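You operate a simulated robot arm through the tools that you are given. There is no shell and no other tool. Be economical: measure what you need, move in short steps, check, and stop when the job is done.

You are at the controls of a simulated robot arm. One attempt, no reset.

Task
Fetch the red sanding block and set it on top of the clear headlamp lens.
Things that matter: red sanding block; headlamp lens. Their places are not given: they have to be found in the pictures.

It is judged by the outcome, as a careful person would: the job done as asked, and still so three seconds after it is handed in. It fails if anything else is knocked over, pushed out of place, dropped, spilled or broken.

Robot
A 5-joint arm with a two-finger parallel gripper, fixed in place. Base frame: the origin is at the foot of the arm, x ahead of it, y to its left, z up; the work surface is at about z = 0. Readings come in cm, degrees, newtons and seconds.
With the tool pointing down near the work surface it reaches from about 26 to 68 cm from the base axis. Its first joint turns from -66.0 to 66.0 degrees. The tool tilts only in the upright plane through the base axis and itself; it spins freely about its own axis. Payload 2.9 kg.
The tool frame sits at the grasp point between the pads (the TCP): z along the fingers, y along the line on which they close. The tips reach 3 cm beyond it. Largest opening 11 cm; finger width 2, thickness 1; the body of the gripper, 4.8 by 11.2 cm, starts 5.5 cm behind the TCP.
Orientation is told as [roll, pitch, yaw] about the base's x, y, z axes, in that order, counted from this pose: with the fingers straight down and closing along the base's y, the tool's x points along the base's -x, its y along +y and its z along -z.

Tools
- The arm moves only by the tool arm_command. Its argument "increments" is a list of rows, each a list of 7 numbers: the opening in per cent of the stroke, from 0 (shut) to 100 (fully open), then the shift along the base's x, y, z in cm, then the turn, a rotation vector about the base's x, y, z in degrees. In form: [[grip, dx, dy, dz, ax, ay, az], ...]. A call has 1 to 20 rows; each row is the pose to reach, as a shift and turn from the pose commanded when the call began. Rows are played at 5 a second. More than 5 cm and 8.6 degrees between two rows, or a gripper value outside its range, and nothing of the call is played. Where a pose cannot be reached the arm comes as near as it can. A force on the tool above 40 N (or 10 N above the force at the start of the call, whichever is more), or a blocked arm, ends the call early, and 0.2 s more pass. Each finger travels about 10.8 cm/s and halts on what it meets, pressing with about 38 N; the grip force reading is that of the motor and also rises with nothing between the fingers. The clock runs only during rows and for 0.2 s after the last one: add rows that repeat a pose to give the fingers time. It gives the time, the measured TCP pose, the force on the tool (base axes), the opening and the grip force at its end, in the units of the frame above (readings bear some noise).
- Cameras (640 x 400 px; columns grow to the right, rows downward): "scene" is fixed at [3.53, -46.47, 59.69]; the picture's right is [0.70, -0.71, 0.00], its down [-0.51, -0.50, -0.70] and it looks along [0.50, 0.49, -0.71] (base axes); focal length 334 px, centre (320, 200). "wrist" rides on the gripper at [7.2, 1.7, -10.3] in the tool frame; the picture's right is [-0.23, 0.97, 0.00], its down [-0.76, -0.18, -0.62] and it looks along [-0.61, -0.14, 0.78] (tool axes); focal length 222 px, centre (320, 200).
- snapshot(camera): a new picture of that camera. No time passes.
- locate(camera, pixels): for up to 12 pixels [column, row] of the newest picture of that camera ("zoom" is the newest enlarged one), the place [x, y, z] in the base frame of the surface seen there, good to about 0.3 cm, but the place of the scene camera against the robot may be out by one fixed shift of up to 1.2 cm in any direction. No time passes.
- enlarge(camera, box): a new picture of the part [left, top, right, bottom] of that camera's present view, enlarged. No time passes.
- sign_off(): hands the job in; it is judged then, once.

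Go step by step. Measure first, check grasps and placings, and put right what went wrong. The budget is 60 turns and 20 pictures, counting those below and the enlarged ones. Unless the task says otherwise, let go and move clear before handing in, and close with one line.

The tools are called after "Call:" by a JSON object that holds its "op" and its "data". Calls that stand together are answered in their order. arm_command: Moves the arm, as the interface text tells. Its arguments: {"type":"object","properties":{"increments":{"type":"array"}},"required":["increments"]} The other tools are called the same way: snapshot (camera) takes a picture; locate (camera, pixels) gives the place of the surface under pixels of a picture; enlarge (camera, box) takes an enlarged picture of a part of a camera's view; sign_off () hands the job in.

At the start:

```text
time_s: 0.0
ee_pos: [39.36, -21.54, 22.93]
tool_rot: [0.0, 0.0, 0.0]
ft_force: [0.4, -0.8, 0.4]
gripper_width: 10.98
finger_force: 0.0
```

scene: 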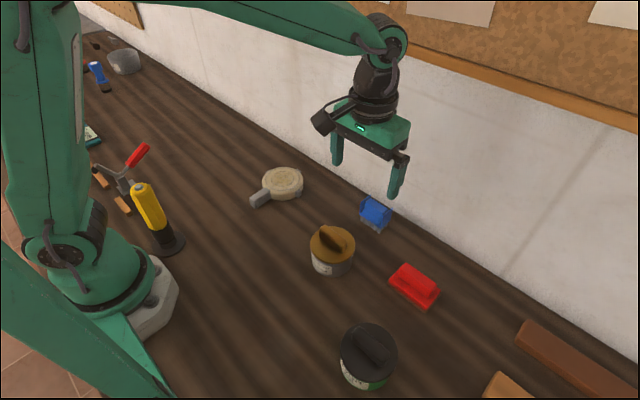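
wrist: 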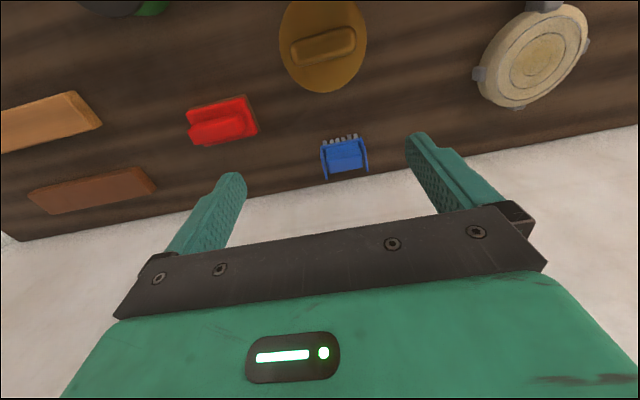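

The scene shows a red block at about (415,286), a round pale item at (283,183) and a translucent item at (125,62). I'll enlarge the last two to tell which is the lens, and locate what matters.

Call:
{"op": "enlarge", "data": {"camera": "scene", "box": [60, 20, 220, 120]}}

Call:
{"op": "enlarge", "data": {"camera": "scene", "box": [230, 150, 470, 320]}}

Call:
{"op": "locate", "data": {"camera": "scene", "pixels": [[415, 286], [283, 180], [125, 62], [375, 213], [332, 240], [401, 268], [434, 292], [391, 282], [424, 305], [138, 72], [114, 52], [96, 70]]}}

Call:
{"op": "locate", "data": {"camera": "wrist", "pixels": [[222, 110], [222, 130], [190, 108], [247, 97], [256, 131], [195, 144], [540, 50], [345, 150], [322, 45]]}}

```text
4.00 times, centred on (140, 70) of scene
```

zoom: 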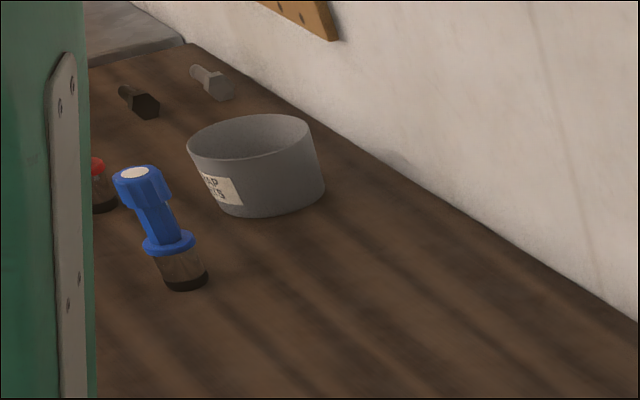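

```text
2.35 times, centred on (350, 235) of scene
```

zoom: 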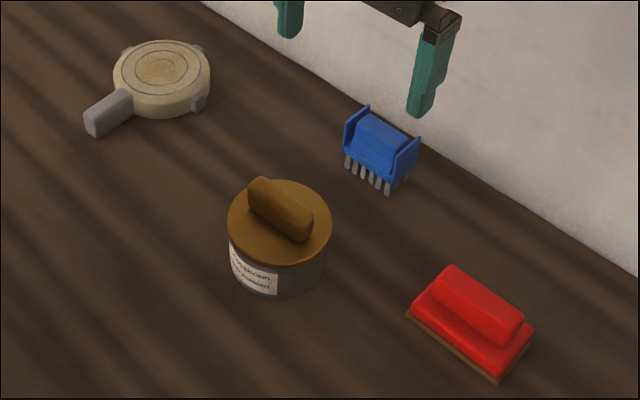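

```text
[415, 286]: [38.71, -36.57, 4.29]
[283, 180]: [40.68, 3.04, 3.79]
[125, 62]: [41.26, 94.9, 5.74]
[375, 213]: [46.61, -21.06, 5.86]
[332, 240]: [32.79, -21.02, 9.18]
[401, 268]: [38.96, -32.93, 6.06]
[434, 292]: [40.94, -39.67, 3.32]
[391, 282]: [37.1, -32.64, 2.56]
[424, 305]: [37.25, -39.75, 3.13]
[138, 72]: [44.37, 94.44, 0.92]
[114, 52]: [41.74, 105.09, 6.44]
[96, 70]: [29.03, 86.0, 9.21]
```

```text
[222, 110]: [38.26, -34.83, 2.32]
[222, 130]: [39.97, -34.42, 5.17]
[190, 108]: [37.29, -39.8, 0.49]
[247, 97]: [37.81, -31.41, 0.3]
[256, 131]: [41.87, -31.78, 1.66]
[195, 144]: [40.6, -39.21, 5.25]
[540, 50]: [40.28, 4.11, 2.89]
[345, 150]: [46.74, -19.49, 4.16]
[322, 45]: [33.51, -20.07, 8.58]
```

The item at (125,62) is a grey cup, so it isn't the lens. The disc at (283,183) has tabs and a stub and is a candidate, so I'll look closer at it and at the cluttered left side, where the arm hides part of the view.

Call:
{"op": "enlarge", "data": {"camera": "scene", "box": [235, 155, 325, 215]}}

Call:
{"op": "enlarge", "data": {"camera": "scene", "box": [70, 100, 220, 260]}}

Call:
{"op": "enlarge", "data": {"camera": "wrist", "box": [440, 0, 640, 125]}}

```text
6.67 times, centred on (280, 185) of scene
```

zoom: 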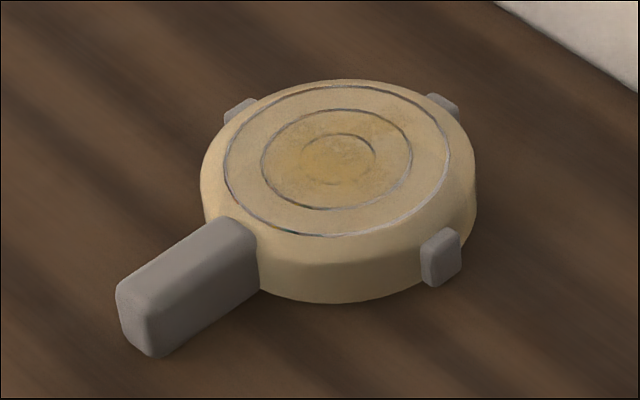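

```text
2.50 times, centred on (145, 180) of scene
```

zoom: 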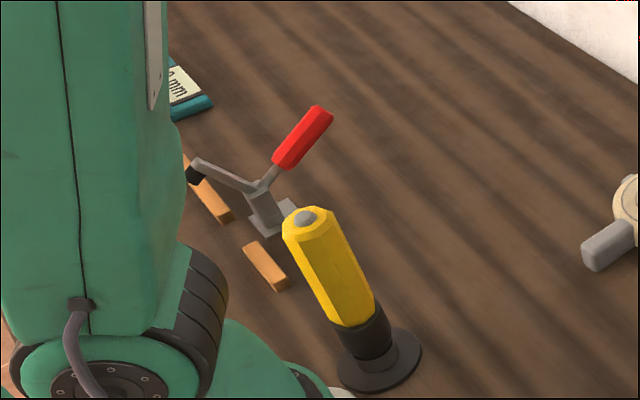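

```text
3.20 times, centred on (540, 62) of wrist
```

zoom: 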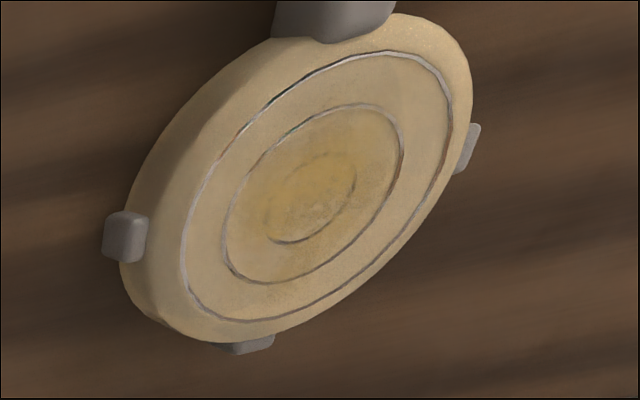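

The disc is yellowed, so there may be a second, clear lens out of view. I'll raise the arm and swing it left to search with the wrist camera.

Call:
{"op": "arm_command", "data": {"increments": [[100, 0, 0, 4, 0, 0, 0], [100, 0, 4, 6, 0, 0, 0], [100, 0, 8.5, 8, 0, 0, 0], [100, 0, 13, 8, 0, 0, 0], [100, 0, 17.5, 8, 0, 0, 0], [100, 0, 22, 8, 0, 0, 0], [100, 0, 26.5, 8, 0, 0, 0], [100, 0, 31, 8, 0, 0, 0], [100, 0, 35.5, 8, 0, 0, 0], [100, 0, 40, 8, 0, 0, 0], [100, 0, 44, 8, 0, 0, 0], [100, 0, 44, 8, 0, 0, 0]]}}

Call:
{"op": "snapshot", "data": {"camera": "wrist"}}

Call:
{"op": "snapshot", "data": {"camera": "scene"}}

```text
time_s: 2.6
ee_pos: [39.39, 22.51, 31.1]
tool_rot: [0.0, 0.1, 0.0]
ft_force: [-0.8, 0.5, -0.5]
gripper_width: 10.98
finger_force: 0.0
```

```text
12 pictures are left
```

wrist: 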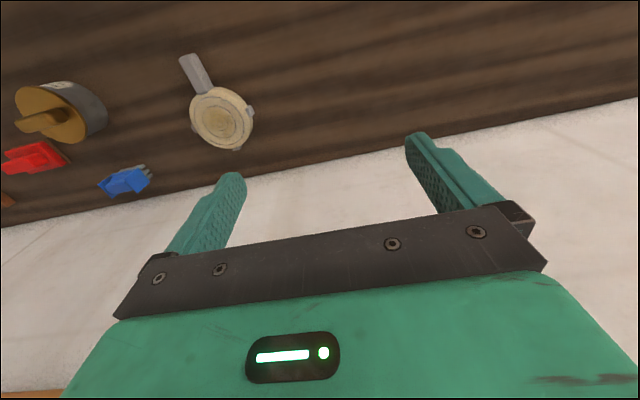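

```text
11 pictures are left
```

scene: 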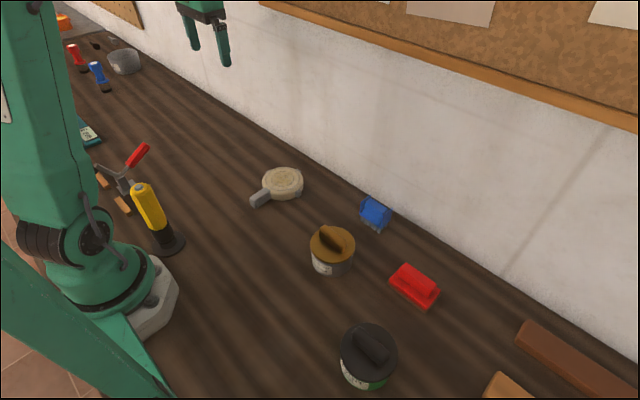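

To the left I see only the disc at (221,118) in the wrist view and no second lens. I'll swing back right while turning the tool -90°, which is the yaw I need for the block anyway, so the camera looks toward -y.

Call:
{"op": "arm_command", "data": {"increments": [[100, 0, -4, 0, 0, 0, -7.5], [100, 0, -8, 0, 0, 0, -15], [100, 0, -12, 0, 0, 0, -22.5], [100, 0, -16, 0, 0, 0, -30], [100, 0, -20, 0, 0, 0, -37.5], [100, 0, -24, 0, 0, 0, -45], [100, 0, -28, 0, 0, 0, -52.5], [100, 0, -32, 0, 0, 0, -60], [100, 0, -36, 0, 0, 0, -67.5], [100, 0, -40, 0, 0, 0, -75], [100, 0, -44, 0, 0, 0, -82.5], [100, 0, -48, 0, 0, 0, -90], [100, 0, -48, 0, 0, 0, -90]]}}

Call:
{"op": "snapshot", "data": {"camera": "wrist"}}

```text
time_s: 5.4
ee_pos: [39.35, -25.6, 30.96]
tool_rot: [0.1, 0.0, -90.0]
ft_force: [0.0, -0.2, -0.3]
gripper_width: 10.98
finger_force: 0.0
```

```text
10 pictures are left
```

wrist: 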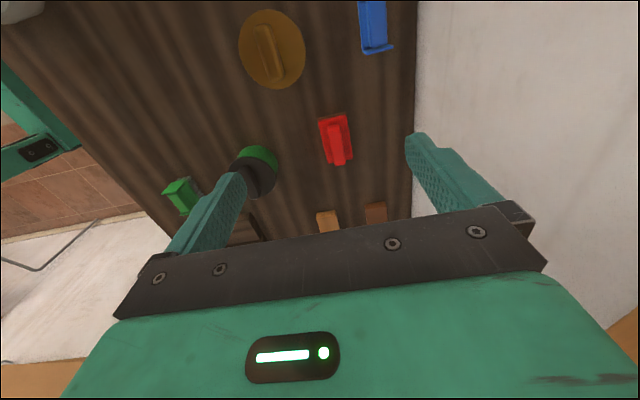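

To the right I see the tins, a green item at (180,195) and something dark at (245,230). I'll check that corner and then measure the red block at (336,140).

Call:
{"op": "enlarge", "data": {"camera": "wrist", "box": [140, 100, 420, 260]}}

Call:
{"op": "locate", "data": {"camera": "wrist", "pixels": [[319, 120], [346, 114], [353, 160], [325, 165], [336, 140], [340, 158], [328, 128], [343, 125], [246, 225], [180, 195], [329, 220], [376, 212]]}}

```text
2.29 times, centred on (280, 180) of wrist
```

zoom: 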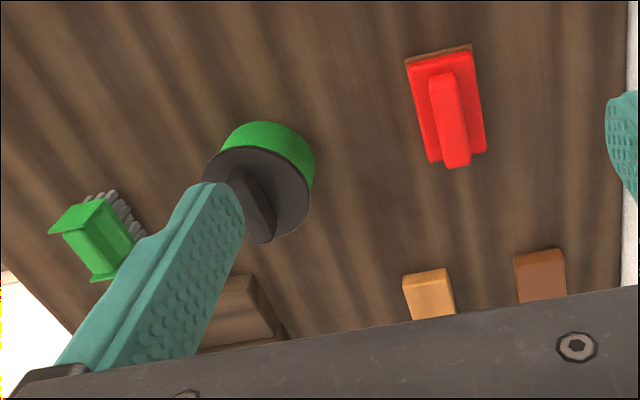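

```text
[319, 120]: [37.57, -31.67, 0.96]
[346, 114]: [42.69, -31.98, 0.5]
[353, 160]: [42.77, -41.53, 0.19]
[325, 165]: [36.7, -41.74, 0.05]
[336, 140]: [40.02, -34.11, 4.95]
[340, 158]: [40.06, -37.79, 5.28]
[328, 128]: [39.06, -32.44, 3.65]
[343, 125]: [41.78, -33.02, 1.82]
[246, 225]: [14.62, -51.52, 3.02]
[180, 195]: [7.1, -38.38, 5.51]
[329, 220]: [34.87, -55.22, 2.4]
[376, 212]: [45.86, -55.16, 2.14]
```

No other lens appears on the right, so the round, tabbed disc is the lens. Next I'll measure the block more precisely in the newest zoom, where its ridge runs from (443,75) to (456,162).

Call:
{"op": "locate", "data": {"camera": "zoom", "pixels": [[431, 80], [454, 75], [441, 120], [463, 118], [447, 160], [467, 155], [452, 140], [414, 70], [428, 155], [475, 62], [483, 147], [445, 52]]}}

```text
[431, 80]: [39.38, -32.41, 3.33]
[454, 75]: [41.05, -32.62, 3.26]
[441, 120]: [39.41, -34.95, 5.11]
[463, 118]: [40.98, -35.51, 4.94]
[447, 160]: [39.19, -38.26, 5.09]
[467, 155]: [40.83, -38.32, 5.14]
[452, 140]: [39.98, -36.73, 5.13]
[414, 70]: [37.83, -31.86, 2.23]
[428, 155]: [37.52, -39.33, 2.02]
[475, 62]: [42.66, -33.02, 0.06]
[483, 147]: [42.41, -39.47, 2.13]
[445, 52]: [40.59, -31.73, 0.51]
```

The ridge runs along y, centred near (40.1,-35.6), about 2 cm wide, with its top at z≈5.2 and the body top at z≈2.3. I'll move above it and then descend so the tips stop just above the body.

Call:
{"op": "arm_command", "data": {"increments": [[80, 0.4, -4, 0, 0, 0, 0], [70, 0.7, -8, 0, 0, 0, 0], [60, 0.7, -10.1, -3, 0, 0, 0], [55, 0.7, -10.1, -7.5, 0, 0, 0], [55, 0.7, -10.1, -12, 0, 0, 0], [55, 0.7, -10.1, -16.5, 0, 0, 0], [55, 0.7, -10.1, -20, 0, 0, 0], [55, 0.7, -10.1, -22.5, 0, 0, 0], [55, 0.7, -10.1, -24, 0, 0, 0], [55, 0.7, -10.1, -25, 0, 0, 0], [55, 0.7, -10.1, -25, 0, 0, 0]]}}

Call:
{"op": "snapshot", "data": {"camera": "wrist"}}

```text
time_s: 7.8
ee_pos: [40.2, -35.76, 5.95]
tool_rot: [0.0, -0.1, -90.0]
ft_force: [0.0, -0.3, -0.2]
gripper_width: 6.07
finger_force: 0.0
```

```text
8 pictures are left
```

wrist: 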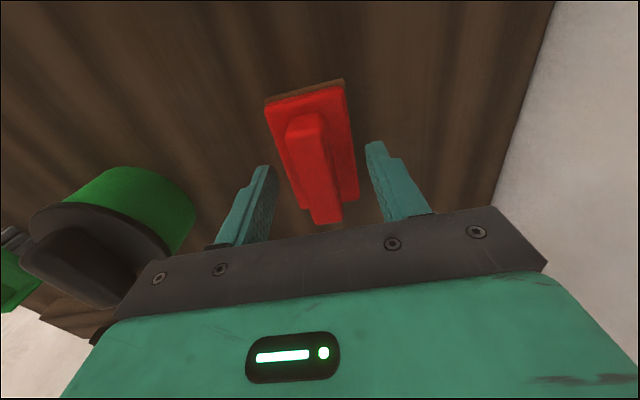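

The ridge at (315,170) sits between the pads. I'll lower 0.3 cm, close, and lift a little to check the grip.

Call:
{"op": "arm_command", "data": {"increments": [[55, 0, 0, -0.3, 0, 0, 0], [30, 0, 0, -0.3, 0, 0, 0], [5, 0, 0, -0.3, 0, 0, 0], [5, 0, 0, -0.3, 0, 0, 0], [5, 0, 0, -0.3, 0, 0, 0], [5, 0, 0, -0.3, 0, 0, 0], [5, 0, 0, 1, 0, 0, 0], [5, 0, 0, 3, 0, 0, 0], [5, 0, 0, 6, 0, 0, 0], [5, 0, 0, 6, 0, 0, 0]]}}

Call:
{"op": "snapshot", "data": {"camera": "wrist"}}

```text
time_s: 10.0
ee_pos: [40.01, -35.7, 11.92]
tool_rot: [0.0, 0.0, -90.0]
ft_force: [0.0, 0.2, -0.6]
gripper_width: 2.14
finger_force: 37.9
```

```text
7 pictures are left
```

wrist: 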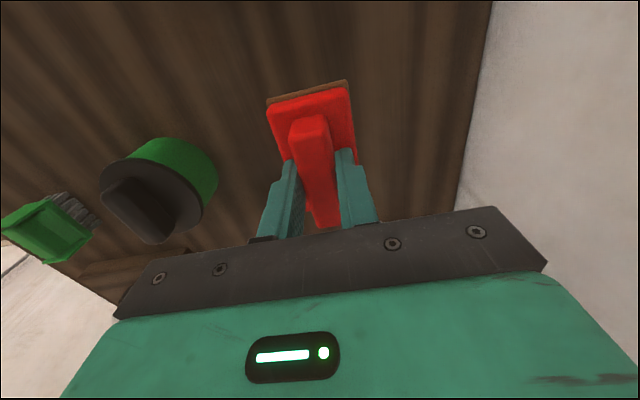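

The block is held, with the opening at 2.14 cm and the block lifted. I'll raise it, carry it over toward the lens while turning back to yaw 0, and look at the lens from there.

Call:
{"op": "arm_command", "data": {"increments": [[5, 0, 0, 4, 0, 0, 0], [5, 0, 0, 8, 0, 0, 0], [5, 0, 0, 12, 0, 0, 0], [5, -0.5, 3, 13, 0, 0, 7.5], [5, -1, 6, 13, 0, 0, 15], [5, -1.5, 9, 13, 0, 0, 22.5], [5, -2, 12, 13, 0, 0, 30], [5, -2.5, 15, 13, 0, 0, 37.5], [5, -3, 18, 13, 0, 0, 45], [5, -3.5, 21, 13, 0, 0, 52.5], [5, -4, 24, 13, 0, 0, 60], [5, -4.5, 27, 13, 0, 0, 67.5], [5, -5, 30, 13, 0, 0, 75], [5, -6, 33, 13, 0, 0, 82.5], [5, -7, 36, 13, 0, 0, 90], [5, -7, 38.5, 13, 0, 0, 90], [5, -7, 38.5, 13, 0, 0, 90]]}}

Call:
{"op": "snapshot", "data": {"camera": "wrist"}}

```text
time_s: 13.6
ee_pos: [33.13, 2.84, 25.12]
tool_rot: [0.0, 0.0, 0.0]
ft_force: [-0.3, 0.0, -0.5]
gripper_width: 2.13
finger_force: 37.9
```

```text
6 pictures are left
```

wrist: 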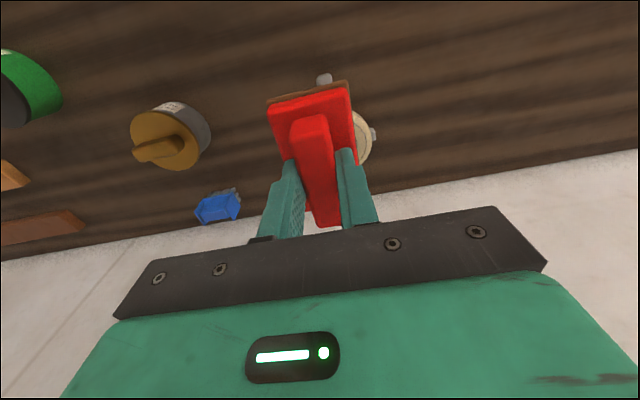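

The block hides the lens, and only its rim shows at (363,135). I'll step 12 cm to -y so the lens comes clear.

Call:
{"op": "arm_command", "data": {"increments": [[5, 0, -4, 0, 0, 0, 0], [5, 0, -8, 0, 0, 0, 0], [5, 0, -12, 0, 0, 0, 0], [5, 0, -12, 0, 0, 0, 0]]}}

Call:
{"op": "enlarge", "data": {"camera": "wrist", "box": [340, 60, 500, 180]}}

```text
time_s: 14.6
ee_pos: [32.99, -9.21, 24.83]
tool_rot: [0.1, 0.0, 0.1]
ft_force: [-0.1, -0.2, -0.5]
gripper_width: 2.14
finger_force: 37.7
```

```text
3.33 times, centred on (420, 120) of wrist
```

zoom: 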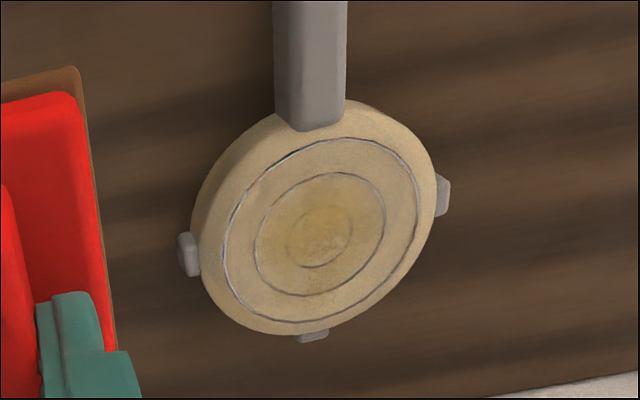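

Call:
{"op": "locate", "data": {"camera": "zoom", "pixels": [[320, 236], [270, 170], [375, 290], [250, 290], [395, 180], [320, 145], [320, 312], [232, 240], [410, 225], [310, 115], [310, 40]]}}

```text
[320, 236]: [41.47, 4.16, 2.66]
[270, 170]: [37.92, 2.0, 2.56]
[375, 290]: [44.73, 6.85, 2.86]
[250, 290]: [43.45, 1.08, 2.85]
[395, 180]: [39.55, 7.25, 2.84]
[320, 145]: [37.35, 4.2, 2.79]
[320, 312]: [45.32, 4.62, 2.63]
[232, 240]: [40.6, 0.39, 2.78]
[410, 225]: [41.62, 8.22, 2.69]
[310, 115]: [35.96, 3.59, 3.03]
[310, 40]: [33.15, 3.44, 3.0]
```

The lens centre is about (41.4,4.2) with a flat top at z≈2.75, and its stub is on the near-x side at (310,40) in the zoom. I'll lay the block along y to stay off the stub, turning to yaw -90 while moving over, and come down to just above it.

Call:
{"op": "arm_command", "data": {"increments": [[5, 0.7, 1.1, 0, 0, 0, -7.5], [5, 1.4, 2.2, 0, 0, 0, -15], [5, 2.1, 3.3, 0, 0, 0, -22.5], [5, 2.8, 4.4, 0, 0, 0, -30], [5, 3.5, 5.5, 0, 0, 0, -37.5], [5, 4.2, 6.6, 0, 0, 0, -45], [5, 4.9, 7.7, 0, 0, 0, -52.5], [5, 5.6, 8.8, 0, 0, 0, -60], [5, 6.3, 9.9, 0, 0, 0, -67.5], [5, 7, 11, 0, 0, 0, -75], [5, 7.7, 12.1, 0, 0, 0, -82.5], [5, 8.35, 13.35, 0, 0, 0, -90], [5, 8.35, 13.35, -4, 0, 0, -90], [5, 8.35, 13.35, -8, 0, 0, -90], [5, 8.35, 13.35, -11, 0, 0, -90], [5, 8.35, 13.35, -13.5, 0, 0, -90], [5, 8.35, 13.35, -14.8, 0, 0, -90], [5, 8.35, 13.35, -15.5, 0, 0, -90], [5, 8.35, 13.35, -15.5, 0, 0, -90]]}}

Call:
{"op": "enlarge", "data": {"camera": "scene", "box": [200, 110, 360, 230]}}

```text
time_s: 18.6
ee_pos: [41.47, 4.22, 9.37]
tool_rot: [0.0, 0.0, -89.9]
ft_force: [0.4, -0.1, -0.8]
gripper_width: 2.15
finger_force: 38.1
```

```text
3.33 times, centred on (280, 170) of scene
```

zoom: 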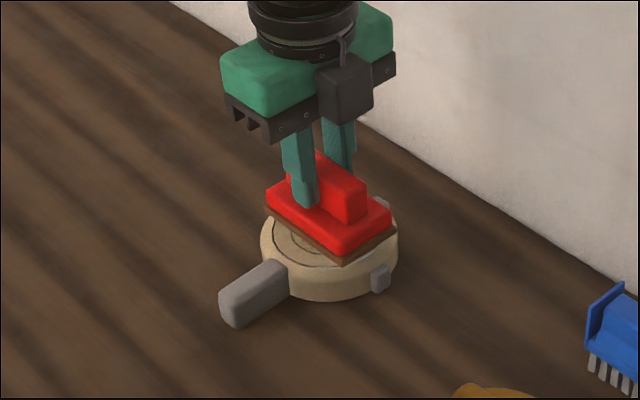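

The block is about 1 cm above the lens and over its centre. I'll lower it in small steps and watch the force.

Call:
{"op": "arm_command", "data": {"increments": [[5, 0, 0, -0.3, 0, 0, 0], [5, 0, 0, -0.5, 0, 0, 0], [5, 0, 0, -0.7, 0, 0, 0], [5, 0, 0, -0.8, 0, 0, 0], [5, 0, 0, -0.8, 0, 0, 0]]}}

```text
time_s: 19.8
ee_pos: [41.48, 4.2, 8.56]
tool_rot: [0.0, 0.0, -90.0]
ft_force: [-0.5, 0.2, -0.5]
gripper_width: 2.13
finger_force: 37.9
```

No contact yet at z 8.56, so I'll keep lowering by 0.1 cm at a time.

Call:
{"op": "arm_command", "data": {"increments": [[5, 0, 0, -0.1, 0, 0, 0], [5, 0, 0, -0.15, 0, 0, 0], [5, 0, 0, -0.2, 0, 0, 0], [5, 0, 0, -0.2, 0, 0, 0]]}}

```text
time_s: 20.8
ee_pos: [41.51, 4.22, 8.41]
tool_rot: [0.0, 0.0, -89.9]
ft_force: [-0.6, -0.7, -1.0]
gripper_width: 2.12
finger_force: 38.0
```

Call:
{"op": "arm_command", "data": {"increments": [[5, 0, 0, -0.05, 0, 0, 0], [5, 0, 0, -0.1, 0, 0, 0], [5, 0, 0, -0.1, 0, 0, 0]]}}

```text
time_s: 21.6
ee_pos: [41.47, 4.28, 8.39]
tool_rot: [0.0, -0.1, -89.9]
ft_force: [-7.3, 2.2, 14.1]
gripper_width: 2.13
finger_force: 37.8
```

The force reads 14 N upward, so the block is resting on the lens. I'll ease up slightly, open slowly and look.

Call:
{"op": "arm_command", "data": {"increments": [[5, 0, 0, 0.07, 0, 0, 0], [22, 0, 0, 0.07, 0, 0, 0], [30, 0, 0, 0.07, 0, 0, 0], [40, 0, 0, 0.07, 0, 0, 0], [50, 0, 0, 0.07, 0, 0, 0], [50, 0, 0, 0.07, 0, 0, 0], [50, 0, 0, 1.5, 0, 0, 0], [50, 0, 0, 4, 0, 0, 0], [50, 0, 0, 8, 0, 0, 0], [50, 0, 0, 12, 0, 0, 0], [50, 0, 0, 16, 0, 0, 0], [50, 0, 0, 16, 0, 0, 0]]}}

Call:
{"op": "enlarge", "data": {"camera": "scene", "box": [200, 110, 360, 230]}}

Call:
{"op": "snapshot", "data": {"camera": "scene"}}

```text
time_s: 24.2
ee_pos: [41.47, 4.04, 24.67]
tool_rot: [-0.1, 0.0, -90.0]
ft_force: [0.1, 0.0, 0.4]
gripper_width: 5.5
finger_force: 0.1
```

```text
3.33 times, centred on (280, 170) of scene
```

zoom: 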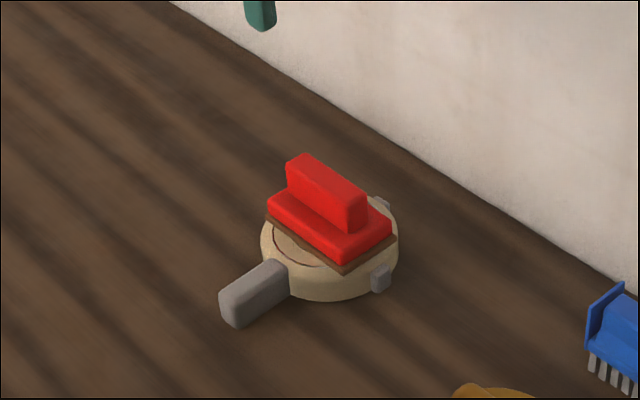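

```text
2 pictures are left
```

scene: 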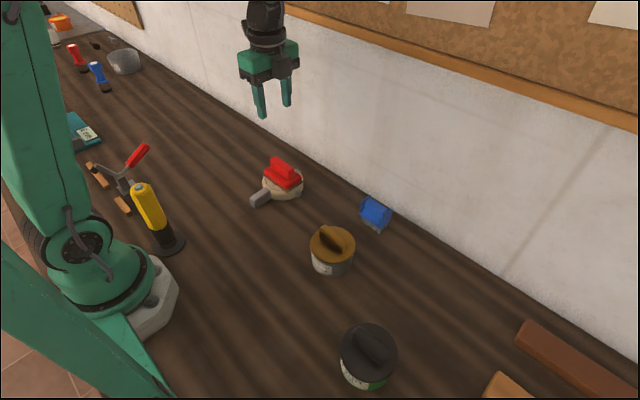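

The block rests flat on the lens at (283,176), the lens hasn't moved, nothing else is disturbed, and the gripper is clear. I'm handing in.

Call:
{"op": "sign_off", "data": {}}

```text
The job is handed in.
```

The red sanding block is sitting flat on the round, tabbed disc I took to be the headlamp lens; it looked yellowed rather than clear, but I saw no other lens on the parts of the bench I could view.
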